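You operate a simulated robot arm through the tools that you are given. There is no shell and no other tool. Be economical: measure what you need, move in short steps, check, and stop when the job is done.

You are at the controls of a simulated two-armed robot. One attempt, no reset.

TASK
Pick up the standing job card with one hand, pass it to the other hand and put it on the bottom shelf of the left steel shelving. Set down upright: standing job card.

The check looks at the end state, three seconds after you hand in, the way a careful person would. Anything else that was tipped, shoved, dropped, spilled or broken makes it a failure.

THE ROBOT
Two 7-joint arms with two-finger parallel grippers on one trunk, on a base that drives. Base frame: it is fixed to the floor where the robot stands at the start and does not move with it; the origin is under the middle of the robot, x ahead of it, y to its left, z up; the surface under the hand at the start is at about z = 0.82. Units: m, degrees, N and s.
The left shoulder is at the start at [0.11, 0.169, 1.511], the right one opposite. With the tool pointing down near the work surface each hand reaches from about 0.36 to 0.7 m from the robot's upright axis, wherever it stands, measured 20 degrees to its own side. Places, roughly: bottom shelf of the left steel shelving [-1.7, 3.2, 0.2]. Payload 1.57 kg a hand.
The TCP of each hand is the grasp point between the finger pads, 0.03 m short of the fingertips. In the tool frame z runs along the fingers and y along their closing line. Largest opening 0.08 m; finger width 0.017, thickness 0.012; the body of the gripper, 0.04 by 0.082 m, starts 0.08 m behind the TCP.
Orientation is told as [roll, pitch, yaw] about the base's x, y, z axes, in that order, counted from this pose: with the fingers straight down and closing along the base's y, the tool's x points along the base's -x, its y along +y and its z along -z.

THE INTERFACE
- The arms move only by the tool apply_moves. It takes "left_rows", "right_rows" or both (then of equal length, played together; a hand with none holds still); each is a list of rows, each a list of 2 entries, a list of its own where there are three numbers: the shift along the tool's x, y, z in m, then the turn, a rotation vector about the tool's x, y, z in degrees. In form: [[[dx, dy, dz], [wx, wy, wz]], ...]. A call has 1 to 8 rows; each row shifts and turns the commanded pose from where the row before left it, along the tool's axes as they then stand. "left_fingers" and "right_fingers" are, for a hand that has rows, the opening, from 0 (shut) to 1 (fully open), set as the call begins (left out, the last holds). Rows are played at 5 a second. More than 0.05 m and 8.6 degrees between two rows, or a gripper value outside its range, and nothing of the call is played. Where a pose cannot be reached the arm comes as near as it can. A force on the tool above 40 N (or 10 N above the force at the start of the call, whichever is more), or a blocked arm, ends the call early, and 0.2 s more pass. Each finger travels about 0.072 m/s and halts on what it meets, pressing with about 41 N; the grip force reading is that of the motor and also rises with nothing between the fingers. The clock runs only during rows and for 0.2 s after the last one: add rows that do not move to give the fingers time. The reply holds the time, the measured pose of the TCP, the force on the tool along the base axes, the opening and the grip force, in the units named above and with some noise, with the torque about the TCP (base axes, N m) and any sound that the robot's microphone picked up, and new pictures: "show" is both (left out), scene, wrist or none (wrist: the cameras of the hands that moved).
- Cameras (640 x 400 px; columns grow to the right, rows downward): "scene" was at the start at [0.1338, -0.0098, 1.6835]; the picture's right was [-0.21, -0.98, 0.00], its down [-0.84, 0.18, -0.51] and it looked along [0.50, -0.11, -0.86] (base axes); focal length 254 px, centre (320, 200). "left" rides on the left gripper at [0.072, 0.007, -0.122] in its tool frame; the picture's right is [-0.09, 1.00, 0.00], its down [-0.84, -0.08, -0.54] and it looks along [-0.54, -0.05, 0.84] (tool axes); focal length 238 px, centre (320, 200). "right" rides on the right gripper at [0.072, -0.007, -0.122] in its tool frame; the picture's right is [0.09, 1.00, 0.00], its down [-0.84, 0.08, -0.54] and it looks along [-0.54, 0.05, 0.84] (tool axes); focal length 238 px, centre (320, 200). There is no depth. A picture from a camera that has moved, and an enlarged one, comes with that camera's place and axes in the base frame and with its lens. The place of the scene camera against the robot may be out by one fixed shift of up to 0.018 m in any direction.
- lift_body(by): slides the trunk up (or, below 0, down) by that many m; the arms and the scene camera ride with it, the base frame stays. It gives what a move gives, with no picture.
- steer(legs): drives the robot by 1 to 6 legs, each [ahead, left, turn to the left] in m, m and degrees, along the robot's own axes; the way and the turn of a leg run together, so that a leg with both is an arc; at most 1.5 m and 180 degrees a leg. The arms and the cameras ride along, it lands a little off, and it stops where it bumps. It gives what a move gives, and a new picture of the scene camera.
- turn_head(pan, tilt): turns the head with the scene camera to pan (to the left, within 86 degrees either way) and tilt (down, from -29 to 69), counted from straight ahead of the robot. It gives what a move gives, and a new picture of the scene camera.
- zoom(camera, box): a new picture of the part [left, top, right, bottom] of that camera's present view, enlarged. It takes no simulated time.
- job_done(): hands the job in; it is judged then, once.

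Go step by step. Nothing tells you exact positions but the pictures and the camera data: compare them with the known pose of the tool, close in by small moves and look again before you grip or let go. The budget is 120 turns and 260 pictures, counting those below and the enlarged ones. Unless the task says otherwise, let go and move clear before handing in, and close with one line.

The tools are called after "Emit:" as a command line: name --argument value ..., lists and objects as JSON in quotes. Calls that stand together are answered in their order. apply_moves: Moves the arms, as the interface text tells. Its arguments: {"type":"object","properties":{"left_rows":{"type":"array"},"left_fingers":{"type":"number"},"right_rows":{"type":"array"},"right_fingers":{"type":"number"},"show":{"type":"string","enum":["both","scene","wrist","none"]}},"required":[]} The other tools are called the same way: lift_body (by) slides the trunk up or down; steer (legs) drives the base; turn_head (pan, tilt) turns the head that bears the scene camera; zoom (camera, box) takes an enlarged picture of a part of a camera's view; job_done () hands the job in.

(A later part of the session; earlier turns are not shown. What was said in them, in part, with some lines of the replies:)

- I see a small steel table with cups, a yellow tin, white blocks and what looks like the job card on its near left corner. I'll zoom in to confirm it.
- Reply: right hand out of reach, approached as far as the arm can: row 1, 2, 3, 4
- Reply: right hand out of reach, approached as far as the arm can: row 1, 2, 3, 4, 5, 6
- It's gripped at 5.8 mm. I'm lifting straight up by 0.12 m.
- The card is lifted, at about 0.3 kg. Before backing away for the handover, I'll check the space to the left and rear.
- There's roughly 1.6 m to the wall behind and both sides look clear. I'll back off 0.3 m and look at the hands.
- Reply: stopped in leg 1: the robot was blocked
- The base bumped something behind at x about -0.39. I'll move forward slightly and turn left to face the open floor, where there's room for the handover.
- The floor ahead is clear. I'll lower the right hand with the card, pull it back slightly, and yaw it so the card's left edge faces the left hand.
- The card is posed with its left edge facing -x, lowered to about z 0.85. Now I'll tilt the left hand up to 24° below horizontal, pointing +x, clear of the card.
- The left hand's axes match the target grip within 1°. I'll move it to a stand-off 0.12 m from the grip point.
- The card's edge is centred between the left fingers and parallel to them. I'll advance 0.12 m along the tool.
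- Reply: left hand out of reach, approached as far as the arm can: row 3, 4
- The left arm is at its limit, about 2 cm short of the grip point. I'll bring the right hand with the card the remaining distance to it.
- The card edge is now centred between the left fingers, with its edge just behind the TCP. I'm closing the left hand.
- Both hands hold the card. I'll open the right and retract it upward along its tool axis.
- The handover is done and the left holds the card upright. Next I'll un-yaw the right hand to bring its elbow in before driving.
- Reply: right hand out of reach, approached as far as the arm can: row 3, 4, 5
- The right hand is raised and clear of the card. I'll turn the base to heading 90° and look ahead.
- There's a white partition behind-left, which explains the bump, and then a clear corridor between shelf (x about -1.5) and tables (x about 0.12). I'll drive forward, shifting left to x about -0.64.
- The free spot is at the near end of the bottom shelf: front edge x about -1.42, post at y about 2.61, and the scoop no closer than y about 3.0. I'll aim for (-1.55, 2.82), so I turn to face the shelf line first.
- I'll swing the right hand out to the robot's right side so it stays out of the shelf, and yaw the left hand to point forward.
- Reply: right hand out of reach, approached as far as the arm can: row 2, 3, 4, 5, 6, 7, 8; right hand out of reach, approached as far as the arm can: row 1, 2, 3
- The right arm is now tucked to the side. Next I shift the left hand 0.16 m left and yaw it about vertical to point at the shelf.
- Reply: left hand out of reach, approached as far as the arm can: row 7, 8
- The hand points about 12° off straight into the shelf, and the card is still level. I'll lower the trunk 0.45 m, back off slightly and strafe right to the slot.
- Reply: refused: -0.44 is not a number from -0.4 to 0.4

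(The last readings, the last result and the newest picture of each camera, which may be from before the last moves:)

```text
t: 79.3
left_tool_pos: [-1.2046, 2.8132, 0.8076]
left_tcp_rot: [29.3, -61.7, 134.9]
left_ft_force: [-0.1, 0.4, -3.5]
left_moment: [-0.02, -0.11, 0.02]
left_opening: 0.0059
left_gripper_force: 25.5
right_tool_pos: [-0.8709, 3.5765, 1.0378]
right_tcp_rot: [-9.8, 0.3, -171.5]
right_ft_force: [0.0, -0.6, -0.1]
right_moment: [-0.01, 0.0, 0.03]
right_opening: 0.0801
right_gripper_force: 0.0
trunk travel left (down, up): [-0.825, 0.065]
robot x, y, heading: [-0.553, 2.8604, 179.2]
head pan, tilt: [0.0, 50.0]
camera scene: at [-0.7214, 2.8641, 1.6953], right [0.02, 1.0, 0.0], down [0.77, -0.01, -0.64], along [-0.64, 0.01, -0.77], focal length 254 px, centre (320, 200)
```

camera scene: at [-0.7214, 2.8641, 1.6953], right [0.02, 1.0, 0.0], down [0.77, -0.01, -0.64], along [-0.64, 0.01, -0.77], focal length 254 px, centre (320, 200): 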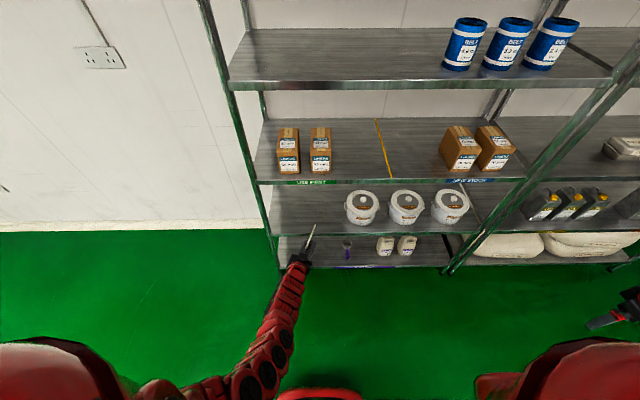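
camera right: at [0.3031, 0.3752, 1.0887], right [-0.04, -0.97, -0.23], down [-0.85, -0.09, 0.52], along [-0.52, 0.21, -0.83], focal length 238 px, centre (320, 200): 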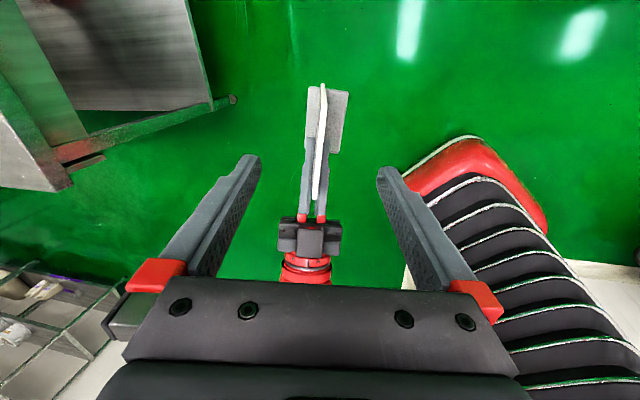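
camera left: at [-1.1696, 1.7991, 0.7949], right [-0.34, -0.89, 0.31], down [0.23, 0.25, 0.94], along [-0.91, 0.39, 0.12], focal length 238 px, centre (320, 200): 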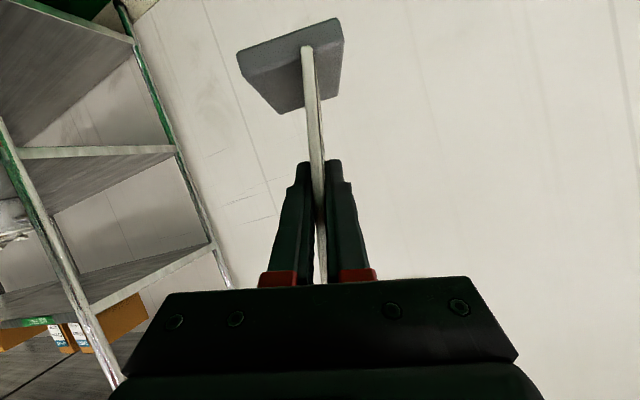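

I'm lined up: the slot spans y from about 2.65 to 3.0 and the hand is at y 2.81. I'll lower the trunk in two steps.

Emit:
lift_body --by -0.4

Emit:
lift_body --by -0.04

Emit:
turn_head --pan 0 --tilt 40

Emit:
apply_moves --left_rows '[[[0, 0, 0], [0, 0, 0]]]' --show "wrist"

```text
t: 83.2
left_tool_pos: [-1.2041, 2.8131, 0.4081]
left_tcp_rot: [29.4, -61.6, 134.8]
left_ft_force: [-1.0, 0.5, -3.7]
left_moment: [-0.04, -0.12, -0.02]
left_opening: 0.0054
left_gripper_force: 25.7
right_tool_pos: [-0.8702, 3.5771, 0.6386]
right_tcp_rot: [-9.9, 0.4, -171.5]
right_ft_force: [-0.1, 0.2, 0.8]
right_moment: [0.0, 0.0, 0.01]
right_opening: 0.0798
right_gripper_force: 0.0
trunk travel left (down, up): [-0.425, 0.465]
robot x, y, heading: [-0.5507, 2.8556, 179.1]
head pan, tilt: [0.0, 50.0]
```

```text
t: 84.0
left_tool_pos: [-1.2043, 2.8143, 0.3668]
left_tcp_rot: [29.4, -61.7, 134.9]
left_ft_force: [0.0, 0.8, -3.6]
left_moment: [0.0, -0.11, -0.02]
left_opening: 0.0059
left_gripper_force: 25.7
right_tool_pos: [-0.8698, 3.5776, 0.5989]
right_tcp_rot: [-9.8, 0.4, -171.4]
right_ft_force: [-0.5, 0.7, 0.8]
right_moment: [-0.02, -0.02, 0.02]
right_opening: 0.0802
right_gripper_force: 0.0
trunk travel left (down, up): [-0.385, 0.505]
robot x, y, heading: [-0.553, 2.8576, 179.0]
head pan, tilt: [0.0, 50.0]
```

```text
t: 84.7
left_tool_pos: [-1.2035, 2.8128, 0.3649]
left_tcp_rot: [29.3, -61.7, 134.9]
left_ft_force: [-0.9, -0.2, -3.2]
left_moment: [-0.03, -0.11, 0.04]
left_opening: 0.0062
left_gripper_force: 26.3
right_tool_pos: [-0.8697, 3.5777, 0.5982]
right_tcp_rot: [-9.8, 0.4, -171.6]
right_ft_force: [-0.1, -0.7, 0.3]
right_moment: [0.01, 0.02, -0.02]
right_opening: 0.0801
right_gripper_force: 0.0
trunk travel left (down, up): [-0.385, 0.505]
robot x, y, heading: [-0.554, 2.8582, 179.2]
head pan, tilt: [0.0, 40.0]
camera scene: at [-0.7292, 2.8648, 1.2694], right [0.02, 1.0, 0.0], down [0.64, -0.01, -0.77], along [-0.77, 0.01, -0.64], focal length 254 px, centre (320, 200)
```

scene: 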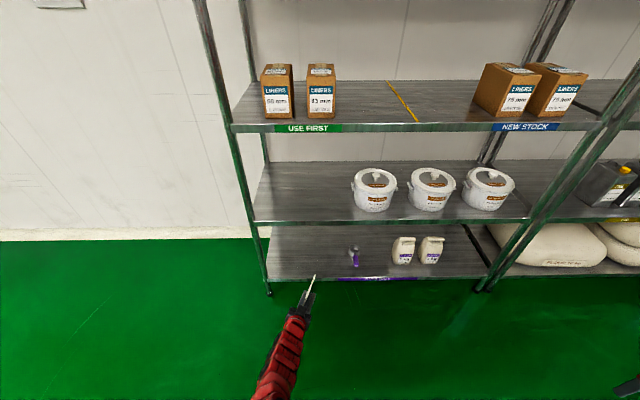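

```text
t: 85.1
left_tool_pos: [-1.2052, 2.8133, 0.3674]
left_tcp_rot: [29.3, -61.7, 134.9]
left_ft_force: [0.2, -0.2, -3.1]
left_moment: [0.01, -0.12, 0.02]
left_opening: 0.0058
left_gripper_force: 26.1
right_tool_pos: [-0.8698, 3.5766, 0.5982]
right_tcp_rot: [-9.8, 0.3, -171.5]
right_ft_force: [-0.1, -0.1, 0.6]
right_moment: [-0.01, -0.02, -0.04]
right_opening: 0.0801
right_gripper_force: 0.1
trunk travel left (down, up): [-0.385, 0.505]
robot x, y, heading: [-0.5554, 2.8548, 178.9]
head pan, tilt: [0.0, 40.0]
camera left: at [-1.0742, 2.7598, 0.3548], right [-0.34, -0.89, 0.31], down [0.23, 0.25, 0.94], along [-0.91, 0.39, 0.12], focal length 238 px, centre (320, 200)
```

left: 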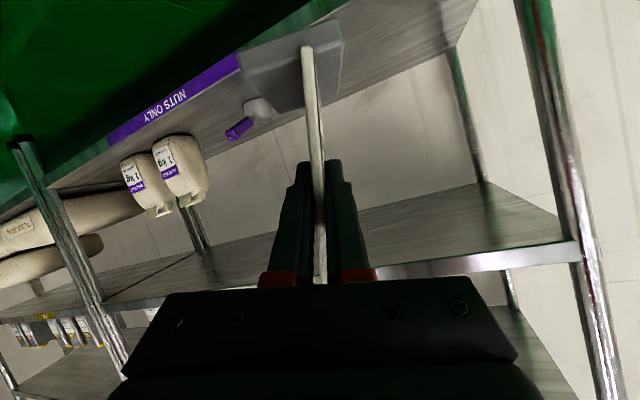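

The hand is clear of the "NUTS ONLY" label (y from about 2.95). I'll shift slightly left and drive forward in two steps.

Emit:
steer --legs '[[0.15, 0.025, 0]]'

Emit:
steer --legs '[[0.14, 0, 0]]'

Emit:
apply_moves --left_rows '[[[0, 0, 0], [0, 0, 0]]]' --show "wrist"

Emit:
zoom --camera "scene" --box '[220, 200, 420, 330]'

```text
t: 86.5
left_tool_pos: [-1.3544, 2.7903, 0.3669]
left_tcp_rot: [29.4, -61.6, 135.1]
left_ft_force: [0.2, 0.2, -3.6]
left_moment: [-0.03, -0.14, 0.01]
left_opening: 0.006
left_gripper_force: 26.0
right_tool_pos: [-1.0205, 3.5542, 0.5982]
right_tcp_rot: [-9.8, 0.3, -171.6]
right_ft_force: [0.4, 0.8, -0.8]
right_moment: [-0.01, 0.01, 0.0]
right_opening: 0.0796
right_gripper_force: 0.0
trunk travel left (down, up): [-0.385, 0.505]
robot x, y, heading: [-0.6984, 2.8355, 179.1]
head pan, tilt: [0.0, 40.0]
camera scene: at [-0.8788, 2.8419, 1.2693], right [0.02, 1.0, 0.0], down [0.64, -0.01, -0.77], along [-0.77, 0.01, -0.64], focal length 254 px, centre (320, 200)
```

scene: 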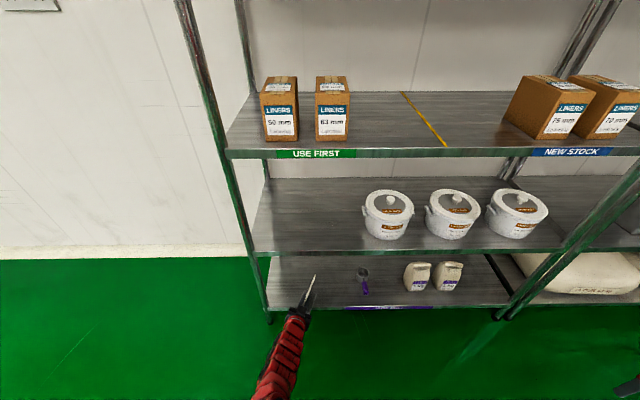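

```text
t: 87.8
left_tool_pos: [-1.4962, 2.7919, 0.3665]
left_tcp_rot: [29.4, -61.5, 135.0]
left_ft_force: [-0.1, 0.1, -3.7]
left_moment: [0.0, -0.1, 0.01]
left_opening: 0.0058
left_gripper_force: 25.8
right_tool_pos: [-1.1605, 3.5562, 0.5989]
right_tcp_rot: [-9.9, 0.3, -171.4]
right_ft_force: [-0.5, 0.3, -0.1]
right_moment: [-0.01, -0.01, 0.0]
right_opening: 0.0797
right_gripper_force: 0.0
trunk travel left (down, up): [-0.385, 0.505]
robot x, y, heading: [-0.838, 2.8376, 179.3]
head pan, tilt: [0.0, 40.0]
camera scene: at [-1.0198, 2.8444, 1.2693], right [0.02, 1.0, 0.0], down [0.64, -0.01, -0.77], along [-0.77, 0.01, -0.64], focal length 254 px, centre (320, 200)
```

scene: 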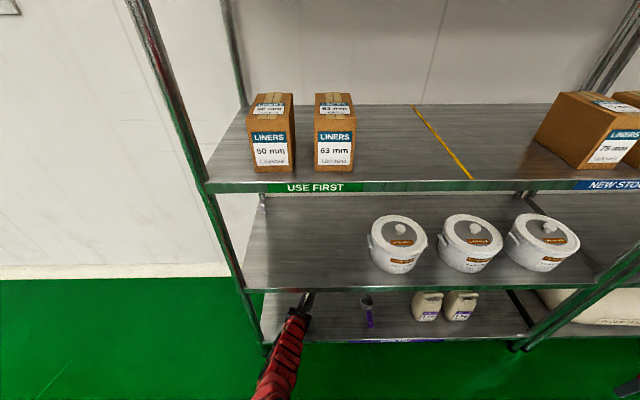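

```text
t: 88.2
left_tool_pos: [-1.4947, 2.7918, 0.3665]
left_tcp_rot: [29.3, -61.6, 134.9]
left_ft_force: [1.1, 0.5, -3.5]
left_moment: [-0.01, -0.07, -0.02]
left_opening: 0.0058
left_gripper_force: 25.9
right_tool_pos: [-1.1599, 3.5573, 0.5982]
right_tcp_rot: [-9.7, 0.4, -171.5]
right_ft_force: [-0.6, -0.2, -0.4]
right_moment: [0.01, -0.01, -0.01]
right_opening: 0.0803
right_gripper_force: 0.0
trunk travel left (down, up): [-0.385, 0.505]
robot x, y, heading: [-0.8396, 2.8371, 179.3]
head pan, tilt: [0.0, 40.0]
camera left: at [-1.3636, 2.7389, 0.3546], right [-0.34, -0.89, 0.31], down [0.22, 0.25, 0.94], along [-0.91, 0.39, 0.11], focal length 238 px, centre (320, 200)
```

left: 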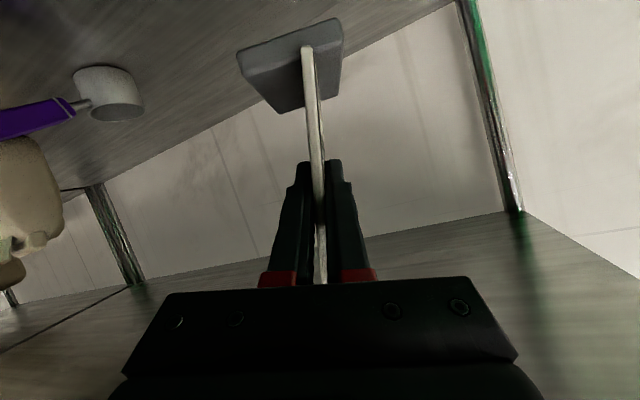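

```text
3.08 times, centred on (320, 265) of scene
camera zoom: at [-1.019, 2.8444, 1.2694], right [0.02, 1.0, 0.0], down [0.64, -0.01, -0.77], along [-0.77, 0.01, -0.64], focal length 782 px, centre (320, 0)
```

zoom: 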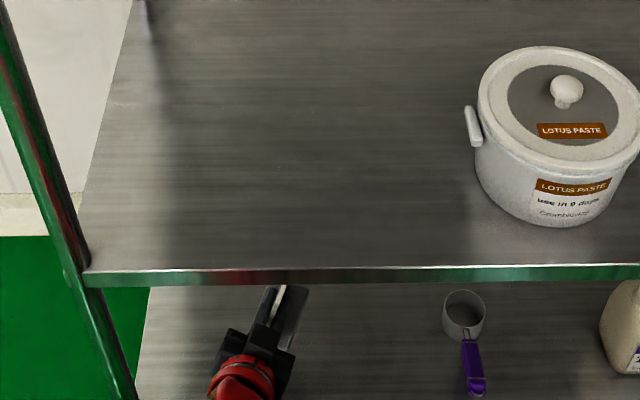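

The card is over the free spot. I'll lower by trunk to about 2 cm above the shelf, then make small arm steps down and watch the force.

Emit:
lift_body --by -0.062

Emit:
apply_moves --left_rows '[[[0.0044, -0.00115, 0.002], [0, 0, 0]], [[0, 0, 0], [0, 0, 0]]]' --show "both"

Emit:
zoom --camera "left" --box '[200, 0, 400, 125]'

```text
t: 89.2
left_tool_pos: [-1.4942, 2.7938, 0.305]
left_tcp_rot: [29.3, -61.7, 134.9]
left_ft_force: [-0.1, 0.7, -3.0]
left_moment: [-0.03, -0.15, -0.01]
left_opening: 0.0056
left_gripper_force: 25.7
right_tool_pos: [-1.1599, 3.5561, 0.5373]
right_tcp_rot: [-9.8, 0.2, -171.5]
right_ft_force: [-1.1, 0.1, -0.4]
right_moment: [0.01, -0.01, 0.01]
right_opening: 0.08
right_gripper_force: 0.0
trunk travel left (down, up): [-0.323, 0.567]
robot x, y, heading: [-0.8381, 2.8359, 179.3]
head pan, tilt: [0.0, 40.0]
```

```text
t: 89.8
left_tool_pos: [-1.4939, 2.7928, 0.2994]
left_tcp_rot: [29.1, -61.6, 135.0]
left_ft_force: [0.2, -0.2, -4.1]
left_moment: [-0.02, -0.1, -0.01]
left_opening: 0.006
left_gripper_force: 25.5
right_tool_pos: [-1.161, 3.5561, 0.5364]
right_tcp_rot: [-9.8, 0.3, -171.4]
right_ft_force: [0.6, 0.0, 0.8]
right_moment: [0.0, -0.01, 0.0]
right_opening: 0.0799
right_gripper_force: 0.1
trunk travel left (down, up): [-0.323, 0.567]
robot x, y, heading: [-0.8427, 2.8379, 178.9]
head pan, tilt: [0.0, 40.0]
camera scene: at [-1.0187, 2.8444, 1.2075], right [0.02, 1.0, 0.0], down [0.64, -0.01, -0.77], along [-0.77, 0.01, -0.64], focal length 254 px, centre (320, 200)
camera left: at [-1.3633, 2.739, 0.2881], right [-0.34, -0.89, 0.31], down [0.22, 0.25, 0.94], along [-0.91, 0.39, 0.12], focal length 238 px, centre (320, 200)
```

scene: 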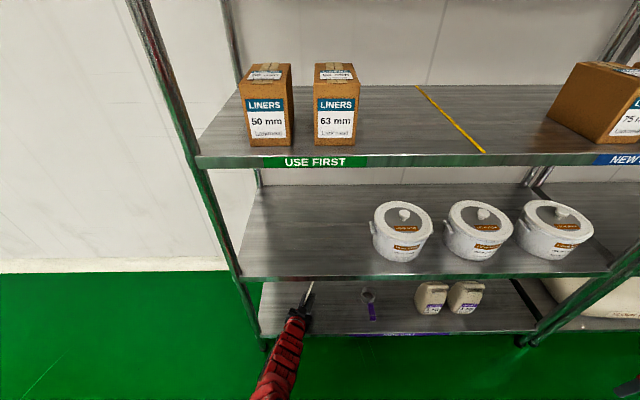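
left: 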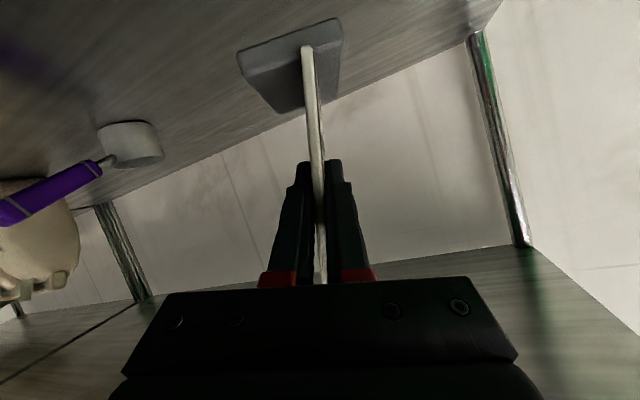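

```text
3.20 times, centred on (300, 62) of left
camera zoom: at [-1.3633, 2.739, 0.2881], right [-0.34, -0.89, 0.31], down [0.22, 0.25, 0.94], along [-0.91, 0.39, 0.12], focal length 763 px, centre (384, 640)
```

zoom: 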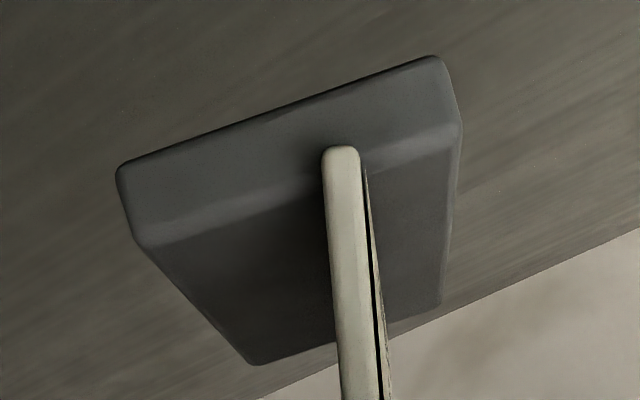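

About 2 cm to go, so I'm lowering in 4 mm steps.

Emit:
apply_moves --left_rows '[[[0.0035, -0.0009, 0.0016], [0, 0, 0]], [[0.0035, -0.0009, 0.0016], [0, 0, 0]], [[0.0018, -0.0005, 0.0008], [0, 0, 0]], [[0, 0, 0], [0, 0, 0]]]' --show "none"

Emit:
apply_moves --left_rows '[[[0.0018, -0.0005, 0.0008], [0, 0, 0]], [[0.0018, -0.0005, 0.0008], [0, 0, 0]], [[0, 0, 0], [0, 0, 0]]]' --show "wrist"

Emit:
zoom --camera "left" --box '[200, 0, 400, 125]'

```text
t: 90.8
left_tool_pos: [-1.4929, 2.7928, 0.2979]
left_tcp_rot: [29.1, -61.6, 135.1]
left_ft_force: [-0.7, 0.1, -3.7]
left_moment: [-0.04, -0.11, -0.02]
left_opening: 0.0059
left_gripper_force: 26.1
left hand out of reach, approached as far as the arm can: row 1, 2
right_tool_pos: [-1.1612, 3.5566, 0.5355]
right_tcp_rot: [-9.8, 0.3, -171.5]
right_ft_force: [-0.4, 0.4, 0.0]
right_moment: [-0.02, 0.0, -0.01]
right_opening: 0.0799
right_gripper_force: 0.1
trunk travel left (down, up): [-0.323, 0.567]
robot x, y, heading: [-0.8407, 2.8368, 178.9]
head pan, tilt: [0.0, 40.0]
```

```text
t: 91.6
left_tool_pos: [-1.4944, 2.7927, 0.2984]
left_tcp_rot: [29.0, -61.6, 135.0]
left_ft_force: [-0.1, -0.5, -4.4]
left_moment: [-0.07, -0.09, 0.0]
left_opening: 0.0061
left_gripper_force: 25.5
left hand out of reach, approached as far as the arm can: row 2
right_tool_pos: [-1.1604, 3.5561, 0.5364]
right_tcp_rot: [-9.8, 0.3, -171.5]
right_ft_force: [0.9, 0.1, 1.0]
right_moment: [0.0, -0.01, 0.02]
right_opening: 0.0798
right_gripper_force: 0.1
trunk travel left (down, up): [-0.323, 0.567]
robot x, y, heading: [-0.8357, 2.8379, 179.0]
head pan, tilt: [0.0, 40.0]
camera left: at [-1.3631, 2.7386, 0.2871], right [-0.34, -0.89, 0.31], down [0.22, 0.24, 0.94], along [-0.91, 0.39, 0.11], focal length 238 px, centre (320, 200)
```

left: 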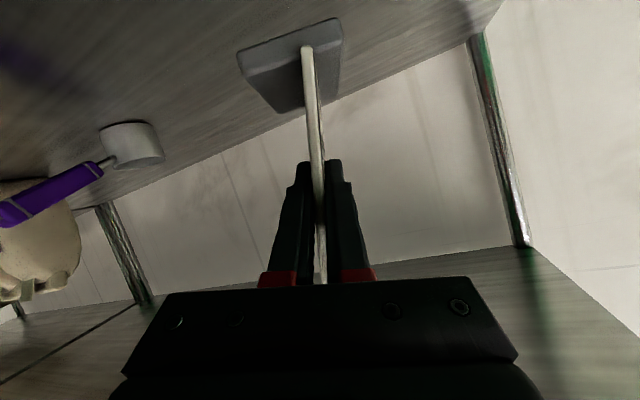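

```text
3.20 times, centred on (300, 62) of left
camera zoom: at [-1.3631, 2.7386, 0.2871], right [-0.34, -0.89, 0.31], down [0.22, 0.24, 0.94], along [-0.91, 0.39, 0.11], focal length 763 px, centre (384, 640)
```

zoom: 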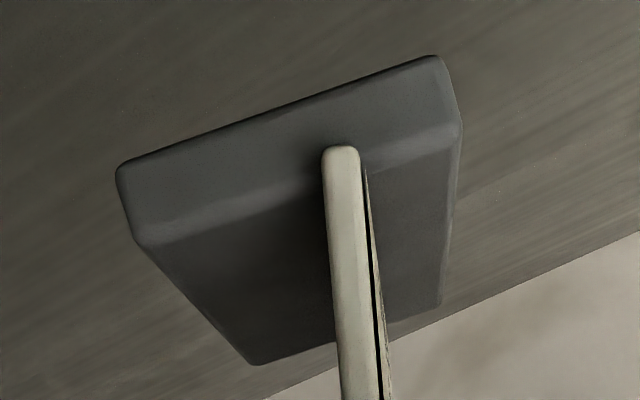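

The arm is at its limit going down, so I'll use the trunk in small steps.

Emit:
lift_body --by -0.008

Emit:
lift_body --by -0.004

```text
t: 92.2
left_tool_pos: [-1.4944, 2.7907, 0.2917]
left_tcp_rot: [29.1, -61.6, 135.1]
left_ft_force: [-0.7, 0.2, -2.5]
left_moment: [0.01, -0.18, 0.0]
left_opening: 0.0057
left_gripper_force: 25.9
right_tool_pos: [-1.1599, 3.5584, 0.5285]
right_tcp_rot: [-9.8, 0.3, -171.5]
right_ft_force: [0.0, 0.4, -0.3]
right_moment: [-0.01, -0.03, -0.03]
right_opening: 0.0801
right_gripper_force: 0.0
trunk travel left (down, up): [-0.315, 0.575]
robot x, y, heading: [-0.8433, 2.8385, 179.0]
head pan, tilt: [0.0, 40.0]
```

```text
t: 92.7
left_tool_pos: [-1.494, 2.7921, 0.2876]
left_tcp_rot: [29.1, -61.6, 135.0]
left_ft_force: [0.1, 0.3, -3.9]
left_moment: [-0.02, -0.1, -0.02]
left_opening: 0.0058
left_gripper_force: 25.7
right_tool_pos: [-1.1611, 3.5573, 0.5244]
right_tcp_rot: [-9.8, 0.3, -171.5]
right_ft_force: [0.1, 0.5, 0.2]
right_moment: [0.02, -0.01, 0.0]
right_opening: 0.0799
right_gripper_force: 0.0
trunk travel left (down, up): [-0.311, 0.579]
robot x, y, heading: [-0.8409, 2.8358, 179.0]
head pan, tilt: [0.0, 40.0]
```

Emit:
lift_body --by -0.003

Emit:
lift_body --by -0.002

Emit:
lift_body --by -0.002

Emit:
zoom --camera "left" --box '[200, 0, 400, 125]'

```text
t: 93.3
left_tool_pos: [-1.4927, 2.7922, 0.2832]
left_tcp_rot: [29.2, -61.6, 134.9]
left_ft_force: [-0.6, 1.1, -4.6]
left_moment: [-0.02, -0.09, 0.0]
left_opening: 0.0056
left_gripper_force: 26.0
right_tool_pos: [-1.1607, 3.5561, 0.5221]
right_tcp_rot: [-9.8, 0.2, -171.5]
right_ft_force: [0.1, -0.2, 0.3]
right_moment: [0.01, 0.01, 0.02]
right_opening: 0.0801
right_gripper_force: 0.1
trunk travel left (down, up): [-0.308, 0.582]
robot x, y, heading: [-0.8414, 2.8364, 179.2]
head pan, tilt: [0.0, 40.0]
```

```text
t: 93.8
left_tool_pos: [-1.4934, 2.7913, 0.2812]
left_tcp_rot: [29.1, -61.6, 135.0]
left_ft_force: [0.4, 0.0, -3.1]
left_moment: [-0.05, -0.11, -0.02]
left_opening: 0.0059
left_gripper_force: 25.4
right_tool_pos: [-1.1608, 3.5581, 0.5193]
right_tcp_rot: [-9.8, 0.3, -171.4]
right_ft_force: [0.0, -0.4, 0.2]
right_moment: [0.0, 0.02, -0.01]
right_opening: 0.0798
right_gripper_force: 0.0
trunk travel left (down, up): [-0.306, 0.584]
robot x, y, heading: [-0.8423, 2.8365, 179.0]
head pan, tilt: [0.0, 40.0]
```

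```text
t: 94.3
left_tool_pos: [-1.495, 2.7923, 0.2796]
left_tcp_rot: [29.1, -61.6, 135.0]
left_ft_force: [0.1, 0.5, -3.5]
left_moment: [-0.02, -0.1, 0.01]
left_opening: 0.0057
left_gripper_force: 25.5
right_tool_pos: [-1.1603, 3.5565, 0.517]
right_tcp_rot: [-9.8, 0.3, -171.5]
right_ft_force: [0.2, -0.9, -0.5]
right_moment: [-0.02, 0.0, -0.02]
right_opening: 0.0801
right_gripper_force: 0.1
trunk travel left (down, up): [-0.304, 0.586]
robot x, y, heading: [-0.8445, 2.8361, 179.3]
head pan, tilt: [0.0, 40.0]
```

```text
3.20 times, centred on (300, 62) of left
camera zoom: at [-1.3631, 2.7386, 0.2681], right [-0.34, -0.89, 0.31], down [0.22, 0.24, 0.94], along [-0.91, 0.39, 0.11], focal length 763 px, centre (384, 640)
```

zoom: 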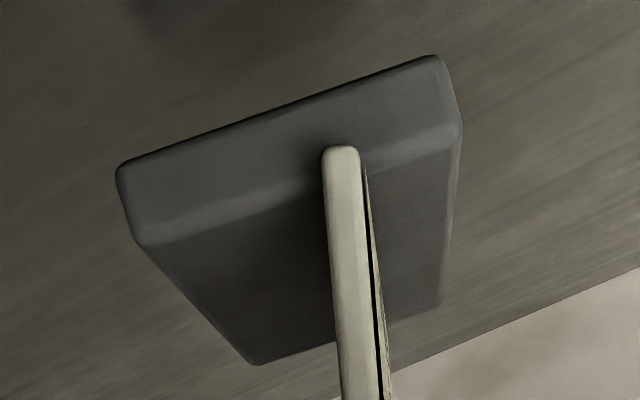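

No contact yet, and the shelf may be a bit below 0.2. I'm continuing in 2 mm steps.

Emit:
lift_body --by -0.002

Emit:
lift_body --by -0.002

Emit:
lift_body --by -0.002

Emit:
zoom --camera "left" --box '[0, 0, 640, 400]'

```text
t: 94.8
left_tool_pos: [-1.4951, 2.792, 0.2772]
left_tcp_rot: [29.1, -61.7, 135.0]
left_ft_force: [-0.3, 0.3, -3.3]
left_moment: [-0.01, -0.12, -0.03]
left_opening: 0.0055
left_gripper_force: 25.4
right_tool_pos: [-1.1609, 3.5556, 0.5164]
right_tcp_rot: [-9.8, 0.3, -171.5]
right_ft_force: [-0.4, 1.3, 0.1]
right_moment: [-0.01, -0.02, -0.03]
right_opening: 0.0803
right_gripper_force: 0.0
trunk travel left (down, up): [-0.302, 0.588]
robot x, y, heading: [-0.8395, 2.8376, 178.9]
head pan, tilt: [0.0, 40.0]
```

```text
t: 95.3
left_tool_pos: [-1.4941, 2.7924, 0.2759]
left_tcp_rot: [29.3, -61.7, 135.0]
left_ft_force: [-0.3, 0.0, -3.2]
left_moment: [-0.03, -0.1, 0.0]
left_opening: 0.0057
left_gripper_force: 26.3
right_tool_pos: [-1.1598, 3.5574, 0.5139]
right_tcp_rot: [-9.8, 0.3, -171.5]
right_ft_force: [-0.6, -0.1, -0.4]
right_moment: [0.03, -0.03, 0.0]
right_opening: 0.0802
right_gripper_force: 0.1
trunk travel left (down, up): [-0.3, 0.59]
robot x, y, heading: [-0.8397, 2.8411, 179.0]
head pan, tilt: [0.0, 40.0]
```

```text
t: 95.9
left_tool_pos: [-1.4936, 2.7926, 0.2727]
left_tcp_rot: [29.1, -61.6, 134.9]
left_ft_force: [0.4, -0.1, -4.2]
left_moment: [0.02, -0.12, -0.01]
left_opening: 0.0059
left_gripper_force: 26.4
right_tool_pos: [-1.1607, 3.5552, 0.5115]
right_tcp_rot: [-9.8, 0.3, -171.6]
right_ft_force: [-0.6, 0.3, 1.1]
right_moment: [-0.01, 0.03, 0.02]
right_opening: 0.0801
right_gripper_force: 0.0
trunk travel left (down, up): [-0.298, 0.592]
robot x, y, heading: [-0.8404, 2.8353, 179.0]
head pan, tilt: [0.0, 40.0]
```

```text
1.00 times, centred on (320, 200) of left (not enlarged: the box is as wide or as high as the picture)
camera zoom: at [-1.3631, 2.7386, 0.2621], right [-0.34, -0.89, 0.31], down [0.22, 0.24, 0.94], along [-0.91, 0.39, 0.11], focal length 238 px, centre (320, 200)
```

zoom: 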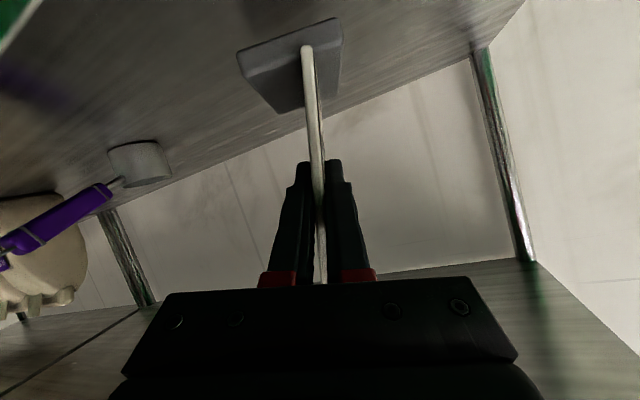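

The images suggest the shelf top is nearer 0.18. I'm continuing down.

Emit:
lift_body --by -0.003

Emit:
lift_body --by -0.002

Emit:
lift_body --by -0.002

Emit:
lift_body --by -0.002

```text
t: 96.4
left_tool_pos: [-1.493, 2.791, 0.2712]
left_tcp_rot: [29.2, -61.6, 135.0]
left_ft_force: [-0.1, 0.4, -3.4]
left_moment: [-0.03, -0.09, -0.01]
left_opening: 0.0057
left_gripper_force: 25.7
right_tool_pos: [-1.1611, 3.5568, 0.5066]
right_tcp_rot: [-9.7, 0.2, -171.5]
right_ft_force: [0.8, 0.3, -1.5]
right_moment: [0.01, 0.0, 0.0]
right_opening: 0.0802
right_gripper_force: 0.0
trunk travel left (down, up): [-0.295, 0.595]
robot x, y, heading: [-0.8387, 2.8374, 179.3]
head pan, tilt: [0.0, 40.0]
```

```text
t: 96.9
left_tool_pos: [-1.4938, 2.7932, 0.2676]
left_tcp_rot: [29.2, -61.6, 135.0]
left_ft_force: [0.3, -0.9, -3.3]
left_moment: [-0.01, -0.1, 0.01]
left_opening: 0.0059
left_gripper_force: 25.7
right_tool_pos: [-1.1602, 3.5565, 0.5068]
right_tcp_rot: [-9.8, 0.3, -171.6]
right_ft_force: [-0.2, -1.2, -0.7]
right_moment: [-0.02, -0.01, 0.0]
right_opening: 0.0799
right_gripper_force: 0.1
trunk travel left (down, up): [-0.293, 0.597]
robot x, y, heading: [-0.8395, 2.8366, 179.1]
head pan, tilt: [0.0, 40.0]
```

```text
t: 97.4
left_tool_pos: [-1.4939, 2.7919, 0.266]
left_tcp_rot: [29.3, -61.6, 135.0]
left_ft_force: [-0.4, 0.1, -3.8]
left_moment: [-0.05, -0.12, 0.01]
left_opening: 0.0059
left_gripper_force: 26.2
right_tool_pos: [-1.16, 3.5555, 0.5037]
right_tcp_rot: [-9.8, 0.4, -171.5]
right_ft_force: [0.0, -0.6, 0.0]
right_moment: [0.01, 0.01, -0.01]
right_opening: 0.08
right_gripper_force: 0.0
trunk travel left (down, up): [-0.291, 0.599]
robot x, y, heading: [-0.8379, 2.8382, 179.1]
head pan, tilt: [0.0, 40.0]
```

```text
t: 97.9
left_tool_pos: [-1.4933, 2.7925, 0.2652]
left_tcp_rot: [29.2, -61.6, 135.0]
left_ft_force: [0.4, -0.1, -3.0]
left_moment: [-0.04, -0.13, -0.01]
left_opening: 0.0057
left_gripper_force: 25.8
right_tool_pos: [-1.1609, 3.5567, 0.5023]
right_tcp_rot: [-9.8, 0.2, -171.6]
right_ft_force: [-0.7, -0.3, 0.1]
right_moment: [0.01, -0.01, -0.03]
right_opening: 0.0798
right_gripper_force: 0.0
trunk travel left (down, up): [-0.289, 0.601]
robot x, y, heading: [-0.8399, 2.8381, 179.2]
head pan, tilt: [0.0, 40.0]
```

Emit:
turn_head --pan 0 --tilt 55

Emit:
zoom --camera "left" --box '[200, 0, 400, 125]'

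Emit:
zoom --camera "scene" --box '[240, 120, 400, 260]'

```text
t: 98.7
left_tool_pos: [-1.4932, 2.7922, 0.2647]
left_tcp_rot: [29.1, -61.7, 135.0]
left_ft_force: [0.3, -0.2, -3.2]
left_moment: [-0.01, -0.13, 0.0]
left_opening: 0.006
left_gripper_force: 25.6
right_tool_pos: [-1.1603, 3.5562, 0.5036]
right_tcp_rot: [-9.7, 0.3, -171.4]
right_ft_force: [0.9, -0.2, 0.3]
right_moment: [0.03, -0.01, 0.0]
right_opening: 0.0798
right_gripper_force: 0.2
trunk travel left (down, up): [-0.289, 0.601]
robot x, y, heading: [-0.8401, 2.8353, 179.1]
head pan, tilt: [0.0, 55.0]
camera scene: at [-1.0058, 2.8442, 1.1529], right [0.02, 1.0, 0.0], down [0.82, -0.01, -0.57], along [-0.57, 0.01, -0.82], focal length 254 px, centre (320, 200)
```

scene: 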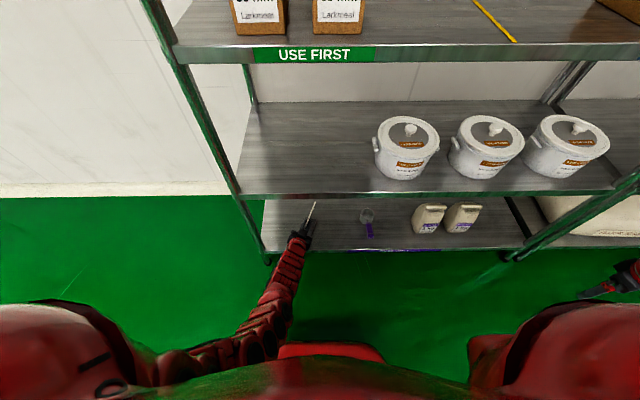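

```text
3.20 times, centred on (300, 62) of left
camera zoom: at [-1.3631, 2.7386, 0.2531], right [-0.34, -0.89, 0.31], down [0.22, 0.24, 0.94], along [-0.91, 0.39, 0.11], focal length 763 px, centre (384, 640)
```

zoom: 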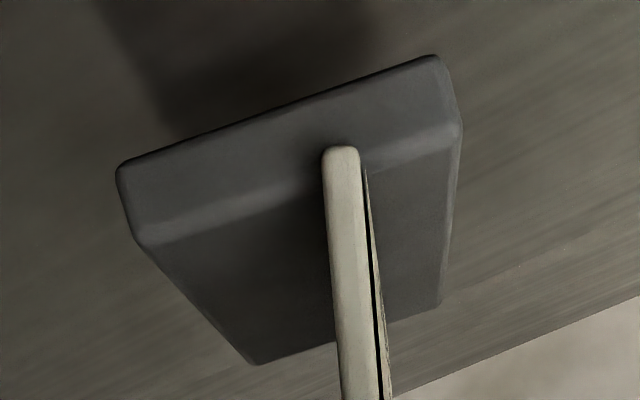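

```text
2.86 times, centred on (320, 190) of scene
camera zoom: at [-1.0058, 2.8442, 1.1529], right [0.02, 1.0, 0.0], down [0.82, -0.01, -0.57], along [-0.57, 0.01, -0.82], focal length 726 px, centre (320, 229)
```

zoom: 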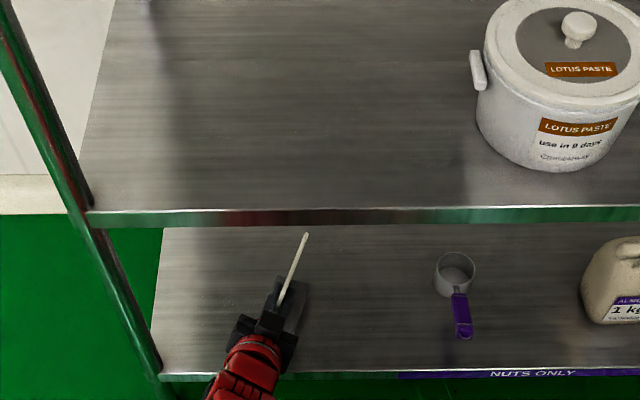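

A soft shadow is approaching the base's edge, so there's still a small gap. I'll keep lowering.

Emit:
lift_body --by -0.003

Emit:
lift_body --by -0.003

Emit:
lift_body --by -0.003

Emit:
zoom --camera "left" --box '[200, 0, 400, 125]'

```text
t: 99.2
left_tool_pos: [-1.4943, 2.7932, 0.2621]
left_tcp_rot: [29.1, -61.5, 135.0]
left_ft_force: [-0.2, 1.0, -2.9]
left_moment: [0.0, -0.07, -0.01]
left_opening: 0.0058
left_gripper_force: 26.1
right_tool_pos: [-1.1606, 3.556, 0.4992]
right_tcp_rot: [-9.9, 0.3, -171.5]
right_ft_force: [0.5, 0.3, 0.0]
right_moment: [-0.02, 0.0, -0.02]
right_opening: 0.08
right_gripper_force: 0.1
trunk travel left (down, up): [-0.286, 0.604]
robot x, y, heading: [-0.8389, 2.8372, 179.3]
head pan, tilt: [0.0, 55.0]
```

```text
t: 99.8
left_tool_pos: [-1.4932, 2.792, 0.2594]
left_tcp_rot: [29.1, -61.6, 135.0]
left_ft_force: [-0.3, -0.2, -3.3]
left_moment: [-0.05, -0.06, 0.03]
left_opening: 0.0056
left_gripper_force: 25.8
right_tool_pos: [-1.1606, 3.5555, 0.4957]
right_tcp_rot: [-9.9, 0.3, -171.4]
right_ft_force: [-0.5, 0.4, 0.0]
right_moment: [-0.02, 0.01, 0.03]
right_opening: 0.0799
right_gripper_force: 0.1
trunk travel left (down, up): [-0.283, 0.607]
robot x, y, heading: [-0.8411, 2.8397, 179.1]
head pan, tilt: [0.0, 55.0]
```

```text
t: 100.3
left_tool_pos: [-1.4937, 2.792, 0.2574]
left_tcp_rot: [29.2, -61.6, 135.0]
left_ft_force: [-0.6, 0.7, -4.2]
left_moment: [0.0, -0.1, 0.01]
left_opening: 0.0056
left_gripper_force: 25.6
right_tool_pos: [-1.161, 3.5573, 0.4937]
right_tcp_rot: [-9.8, 0.3, -171.6]
right_ft_force: [-0.4, 0.2, 0.0]
right_moment: [0.03, -0.02, 0.03]
right_opening: 0.0799
right_gripper_force: 0.1
trunk travel left (down, up): [-0.28, 0.61]
robot x, y, heading: [-0.839, 2.8374, 179.1]
head pan, tilt: [0.0, 55.0]
```

```text
3.20 times, centred on (300, 62) of left
camera zoom: at [-1.3631, 2.7386, 0.2441], right [-0.34, -0.89, 0.31], down [0.22, 0.24, 0.94], along [-0.91, 0.39, 0.11], focal length 763 px, centre (384, 640)
```

zoom: 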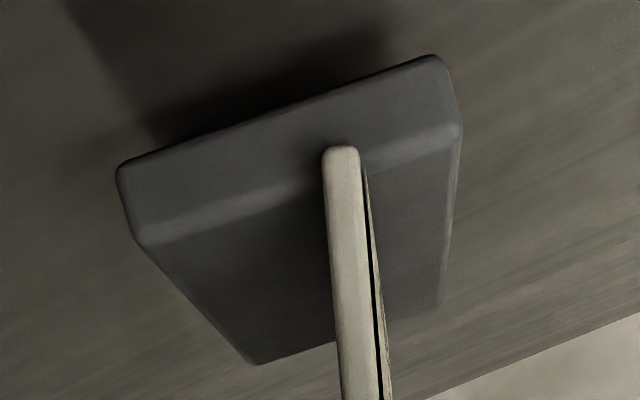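

Emit:
lift_body --by -0.003

Emit:
lift_body --by -0.002

Emit:
lift_body --by -0.002

Emit:
lift_body --by -0.002

Emit:
zoom --camera "left" --box '[200, 0, 400, 125]'

```text
t: 100.8
left_tool_pos: [-1.4927, 2.7928, 0.2533]
left_tcp_rot: [29.2, -61.5, 135.0]
left_ft_force: [0.1, 0.4, -3.5]
left_moment: [-0.07, -0.1, 0.01]
left_opening: 0.0056
left_gripper_force: 25.6
right_tool_pos: [-1.1604, 3.5564, 0.4913]
right_tcp_rot: [-9.8, 0.3, -171.4]
right_ft_force: [-0.1, 0.6, 0.0]
right_moment: [0.03, -0.02, -0.01]
right_opening: 0.0797
right_gripper_force: 0.1
trunk travel left (down, up): [-0.277, 0.613]
robot x, y, heading: [-0.837, 2.8351, 179.0]
head pan, tilt: [0.0, 55.0]
```

```text
t: 101.3
left_tool_pos: [-1.4945, 2.7924, 0.2501]
left_tcp_rot: [29.1, -61.7, 135.0]
left_ft_force: [-0.3, -0.1, -2.3]
left_moment: [-0.01, -0.11, 0.05]
left_opening: 0.0058
left_gripper_force: 25.8
right_tool_pos: [-1.1604, 3.5563, 0.4884]
right_tcp_rot: [-9.8, 0.3, -171.5]
right_ft_force: [0.5, 0.3, 1.0]
right_moment: [-0.02, 0.01, -0.01]
right_opening: 0.08
right_gripper_force: 0.0
trunk travel left (down, up): [-0.275, 0.615]
robot x, y, heading: [-0.8424, 2.8381, 179.1]
head pan, tilt: [0.0, 55.0]
```

```text
t: 101.8
left_tool_pos: [-1.4935, 2.7914, 0.2477]
left_tcp_rot: [29.1, -61.6, 135.1]
left_ft_force: [0.4, 0.3, -3.5]
left_moment: [-0.02, -0.12, 0.01]
left_opening: 0.0058
left_gripper_force: 26.2
right_tool_pos: [-1.1609, 3.557, 0.4869]
right_tcp_rot: [-9.8, 0.3, -171.6]
right_ft_force: [0.1, -0.3, 0.3]
right_moment: [0.01, -0.01, -0.02]
right_opening: 0.0799
right_gripper_force: 0.1
trunk travel left (down, up): [-0.273, 0.617]
robot x, y, heading: [-0.841, 2.8379, 178.8]
head pan, tilt: [0.0, 55.0]
```

```text
t: 102.3
left_tool_pos: [-1.4937, 2.7915, 0.2472]
left_tcp_rot: [29.0, -61.6, 135.0]
left_ft_force: [-1.4, 0.4, -3.4]
left_moment: [-0.01, -0.1, -0.01]
left_opening: 0.0057
left_gripper_force: 25.4
right_tool_pos: [-1.1598, 3.5561, 0.4845]
right_tcp_rot: [-9.8, 0.2, -171.5]
right_ft_force: [-1.3, -0.6, 0.3]
right_moment: [0.0, -0.04, 0.04]
right_opening: 0.08
right_gripper_force: 0.0
trunk travel left (down, up): [-0.271, 0.619]
robot x, y, heading: [-0.8415, 2.8358, 179.2]
head pan, tilt: [0.0, 55.0]
```

```text
3.20 times, centred on (300, 62) of left
camera zoom: at [-1.3631, 2.7386, 0.2351], right [-0.34, -0.89, 0.31], down [0.22, 0.24, 0.94], along [-0.91, 0.39, 0.11], focal length 763 px, centre (384, 640)
```

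zoom: 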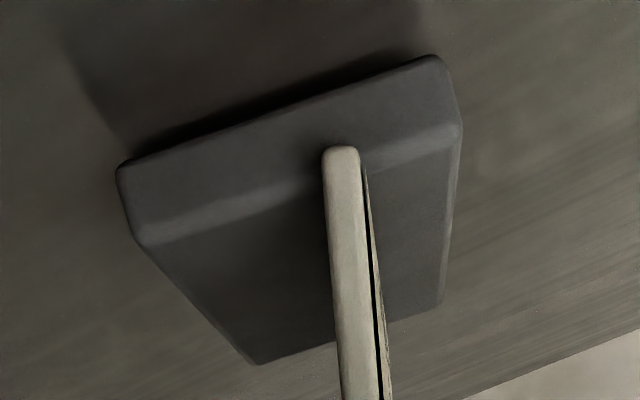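

The contact shadow is nearly closed. A few more 1–2 mm steps.

Emit:
lift_body --by -0.002

Emit:
lift_body --by -0.002

Emit:
lift_body --by -0.002

Emit:
zoom --camera "left" --box '[200, 0, 400, 125]'

```text
t: 102.9
left_tool_pos: [-1.4932, 2.7924, 0.2447]
left_tcp_rot: [29.2, -61.6, 135.0]
left_ft_force: [0.7, 0.3, -3.6]
left_moment: [-0.02, -0.12, -0.04]
left_opening: 0.0057
left_gripper_force: 25.7
right_tool_pos: [-1.1604, 3.5564, 0.4822]
right_tcp_rot: [-9.8, 0.2, -171.5]
right_ft_force: [-0.1, -0.1, -0.2]
right_moment: [0.01, 0.03, 0.0]
right_opening: 0.0801
right_gripper_force: 0.1
trunk travel left (down, up): [-0.269, 0.621]
robot x, y, heading: [-0.8418, 2.8385, 179.0]
head pan, tilt: [0.0, 55.0]
```

```text
t: 103.4
left_tool_pos: [-1.4925, 2.7919, 0.243]
left_tcp_rot: [29.1, -61.6, 135.0]
left_ft_force: [-0.1, -0.9, -3.8]
left_moment: [-0.03, -0.11, 0.01]
left_opening: 0.006
left_gripper_force: 25.3
right_tool_pos: [-1.1608, 3.5569, 0.4792]
right_tcp_rot: [-9.8, 0.3, -171.5]
right_ft_force: [0.2, 0.0, -0.1]
right_moment: [0.03, -0.03, 0.0]
right_opening: 0.0799
right_gripper_force: 0.1
trunk travel left (down, up): [-0.267, 0.623]
robot x, y, heading: [-0.8415, 2.8372, 179.4]
head pan, tilt: [0.0, 55.0]
```

```text
t: 103.9
left_tool_pos: [-1.4934, 2.7924, 0.2431]
left_tcp_rot: [29.4, -61.8, 134.8]
left_ft_force: [-0.1, -0.7, 5.3]
left_moment: [0.05, -0.29, -0.01]
left_opening: 0.0056
left_gripper_force: 25.5
right_tool_pos: [-1.1602, 3.5557, 0.4805]
right_tcp_rot: [-9.8, 0.3, -171.5]
right_ft_force: [-0.4, -0.3, 0.5]
right_moment: [-0.01, 0.01, 0.0]
right_opening: 0.0797
right_gripper_force: 0.1
trunk travel left (down, up): [-0.265, 0.625]
robot x, y, heading: [-0.8415, 2.8397, 179.2]
head pan, tilt: [0.0, 55.0]
```

```text
3.20 times, centred on (300, 62) of left
camera zoom: at [-1.3638, 2.7386, 0.2303], right [-0.34, -0.89, 0.31], down [0.23, 0.24, 0.94], along [-0.91, 0.39, 0.12], focal length 763 px, centre (384, 640)
```

zoom: 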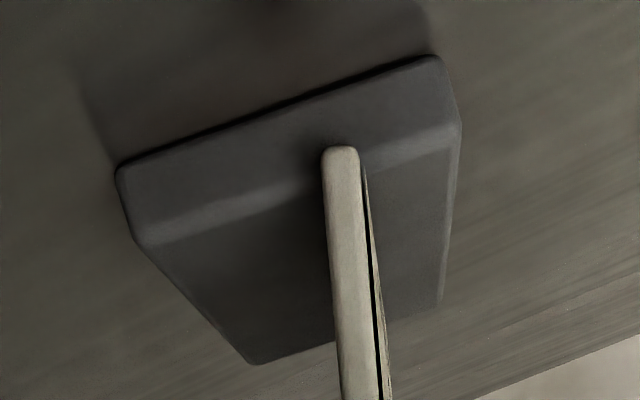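

Contact: the vertical force jumped to +5 N, so the base is seated. I'm opening the left fingers.

Emit:
apply_moves --left_rows '[[[0, 0, 0], [0, 0, 0]], [[0, 0, 0], [0, 0, 0]], [[0, 0, 0], [0, 0, 0]], [[0, 0, 0], [0, 0, 0]]]' --left_fingers 0.7 --show "wrist"

```text
t: 104.9
left_tool_pos: [-1.4929, 2.7928, 0.2403]
left_tcp_rot: [29.2, -61.6, 134.9]
left_ft_force: [-0.9, 1.0, 0.7]
left_moment: [-0.01, 0.02, -0.02]
left_opening: 0.0561
left_gripper_force: 0.1
right_tool_pos: [-1.1607, 3.5564, 0.4784]
right_tcp_rot: [-9.7, 0.2, -171.5]
right_ft_force: [-0.5, 0.8, -0.2]
right_moment: [0.0, -0.01, 0.01]
right_opening: 0.08
right_gripper_force: 0.0
trunk travel left (down, up): [-0.265, 0.625]
robot x, y, heading: [-0.8428, 2.8357, 179.3]
head pan, tilt: [0.0, 55.0]
camera left: at [-1.3631, 2.7386, 0.2293], right [-0.34, -0.89, 0.31], down [0.22, 0.24, 0.94], along [-0.91, 0.39, 0.11], focal length 238 px, centre (320, 200)
```

left: 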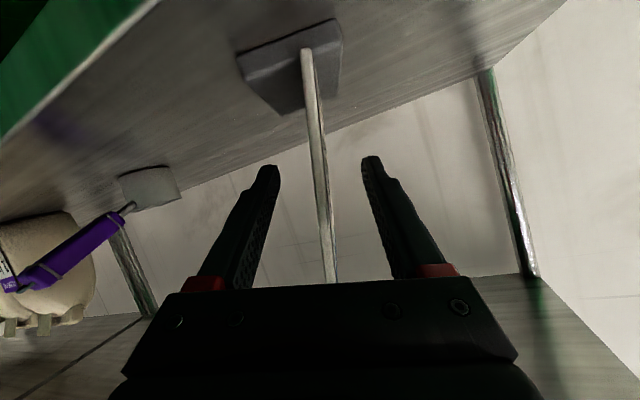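

The card stands free. I'll retract the left hand back along its own axis.

Emit:
apply_moves --left_rows '[[[0, 0, -0.02], [0, 0, 0]], [[0, 0, -0.02], [0, 0, 0]], [[0, 0, 0], [0, 0, 0]]]' --left_fingers 1 --show "wrist"

```text
t: 105.7
left_tool_pos: [-1.4597, 2.7859, 0.2565]
left_tcp_rot: [29.2, -61.6, 134.9]
left_ft_force: [0.5, 0.2, -0.3]
left_moment: [0.02, -0.02, -0.01]
left_opening: 0.08
left_gripper_force: 0.0
right_tool_pos: [-1.1603, 3.5568, 0.4789]
right_tcp_rot: [-9.8, 0.3, -171.5]
right_ft_force: [-0.2, 0.4, -0.1]
right_moment: [0.01, 0.03, -0.02]
right_opening: 0.0799
right_gripper_force: 0.0
trunk travel left (down, up): [-0.265, 0.625]
robot x, y, heading: [-0.8398, 2.8363, 179.1]
head pan, tilt: [0.0, 55.0]
camera left: at [-1.3291, 2.7314, 0.2448], right [-0.34, -0.89, 0.31], down [0.23, 0.24, 0.94], along [-0.91, 0.4, 0.12], focal length 238 px, centre (320, 200)
```

left: 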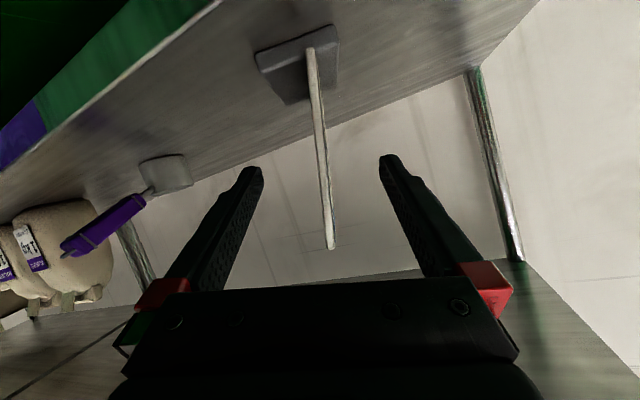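

Retracting works cleanly and the card hasn't moved. One more retraction, then the base backs away.

Emit:
apply_moves --left_rows '[[[0, 0, -0.025], [0, 0, 0]], [[0, 0, -0.025], [0, 0, 0]], [[0, 0, 0], [0, 0, 0]]]' --show "wrist"

Emit:
steer --legs '[[-0.2, 0, 0]]'

Emit:
turn_head --pan 0 --tilt 45

Emit:
zoom --camera "scene" --box '[240, 130, 420, 270]'

Emit:
zoom --camera "left" --box '[160, 0, 480, 240]'

```text
t: 106.5
left_tool_pos: [-1.4143, 2.7736, 0.2796]
left_tcp_rot: [29.2, -61.5, 135.1]
left_ft_force: [0.2, 0.5, -0.2]
left_moment: [0.02, 0.01, -0.01]
left_opening: 0.0801
left_gripper_force: 0.0
right_tool_pos: [-1.1605, 3.5564, 0.4783]
right_tcp_rot: [-9.9, 0.4, -171.4]
right_ft_force: [-0.2, 0.4, -0.1]
right_moment: [0.02, 0.01, -0.02]
right_opening: 0.0801
right_gripper_force: 0.1
trunk travel left (down, up): [-0.265, 0.625]
robot x, y, heading: [-0.8412, 2.8384, 179.1]
head pan, tilt: [0.0, 55.0]
camera left: at [-1.2835, 2.7208, 0.267], right [-0.34, -0.89, 0.31], down [0.22, 0.24, 0.94], along [-0.91, 0.39, 0.11], focal length 238 px, centre (320, 200)
```

left: 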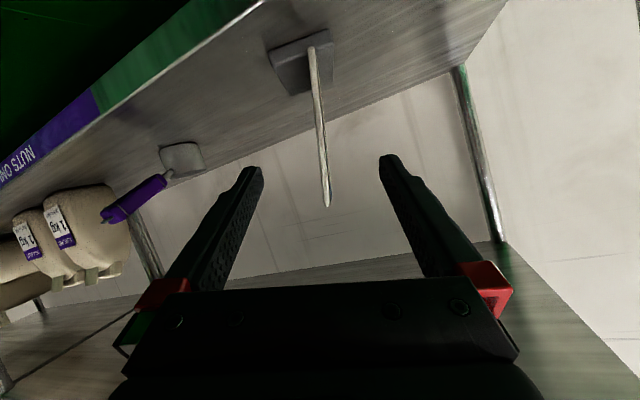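

```text
t: 108.1
left_tool_pos: [-1.2147, 2.7702, 0.279]
left_tcp_rot: [29.2, -61.8, 135.1]
left_ft_force: [0.2, -0.1, -0.5]
left_moment: [0.0, 0.01, 0.02]
left_opening: 0.0801
left_gripper_force: 0.0
right_tool_pos: [-0.9605, 3.5524, 0.4784]
right_tcp_rot: [-9.9, 0.3, -171.4]
right_ft_force: [0.3, -0.5, 0.1]
right_moment: [-0.02, 0.02, -0.04]
right_opening: 0.08
right_gripper_force: 0.1
trunk travel left (down, up): [-0.265, 0.625]
robot x, y, heading: [-0.6422, 2.8327, 179.1]
head pan, tilt: [0.0, 55.0]
camera scene: at [-0.8062, 2.8408, 1.1289], right [0.01, 1.0, 0.0], down [0.82, -0.01, -0.57], along [-0.57, 0.01, -0.82], focal length 254 px, centre (320, 200)
```

scene: 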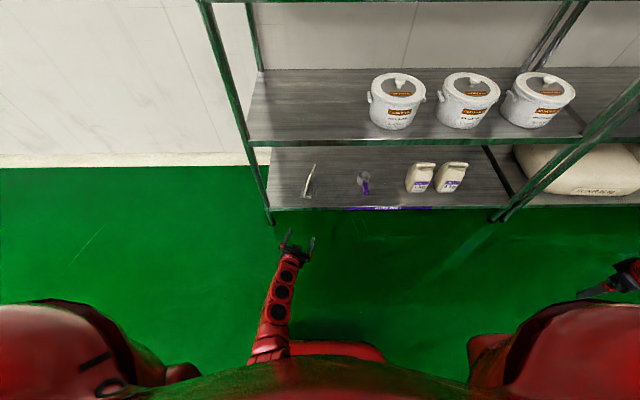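

```text
t: 108.8
left_tool_pos: [-1.2146, 2.7702, 0.279]
left_tcp_rot: [29.1, -61.5, 135.1]
left_ft_force: [-0.4, -0.1, -0.1]
left_moment: [-0.01, 0.02, -0.02]
left_opening: 0.0801
left_gripper_force: 0.1
right_tool_pos: [-0.9625, 3.5537, 0.4788]
right_tcp_rot: [-9.8, 0.4, -171.3]
right_ft_force: [0.2, -0.2, 0.7]
right_moment: [-0.02, 0.01, 0.02]
right_opening: 0.0799
right_gripper_force: 0.1
trunk travel left (down, up): [-0.265, 0.625]
robot x, y, heading: [-0.6444, 2.8324, 179.2]
head pan, tilt: [0.0, 45.0]
camera scene: at [-0.8158, 2.841, 1.1422], right [0.01, 1.0, 0.0], down [0.71, -0.01, -0.71], along [-0.71, 0.01, -0.71], focal length 254 px, centre (320, 200)
```

scene: 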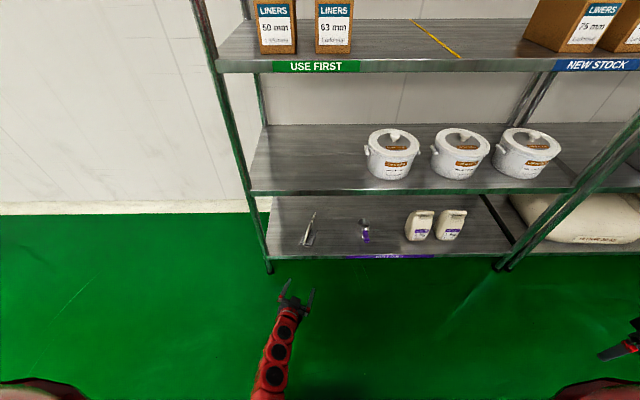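

```text
2.86 times, centred on (330, 200) of scene
camera zoom: at [-0.8158, 2.841, 1.1422], right [0.01, 1.0, 0.0], down [0.71, -0.01, -0.71], along [-0.71, 0.01, -0.71], focal length 726 px, centre (291, 200)
```

zoom: 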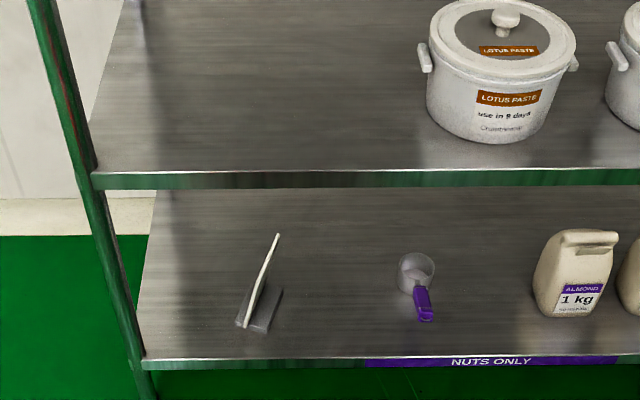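

```text
1.67 times, centred on (320, 120) of left
camera zoom: at [-1.0847, 2.7171, 0.2669], right [-0.34, -0.89, 0.31], down [0.22, 0.25, 0.94], along [-0.91, 0.39, 0.12], focal length 397 px, centre (320, 333)
```

zoom: 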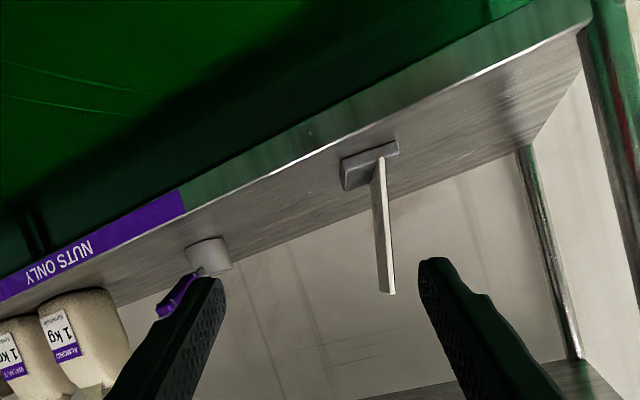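

The card stands upright in its base on the bottom shelf, outside the "NUTS ONLY" zone. Both hands are clear and the other items on that shelf look undisturbed, so I'm handing in.

Emit:
job_done

```text
The job is handed in.
```

The job card was picked up with the right hand, passed to the left, and set down upright on the bottom shelf of the left shelving; while reversing, the robot's base was stopped once by something behind it, probably the white partition.
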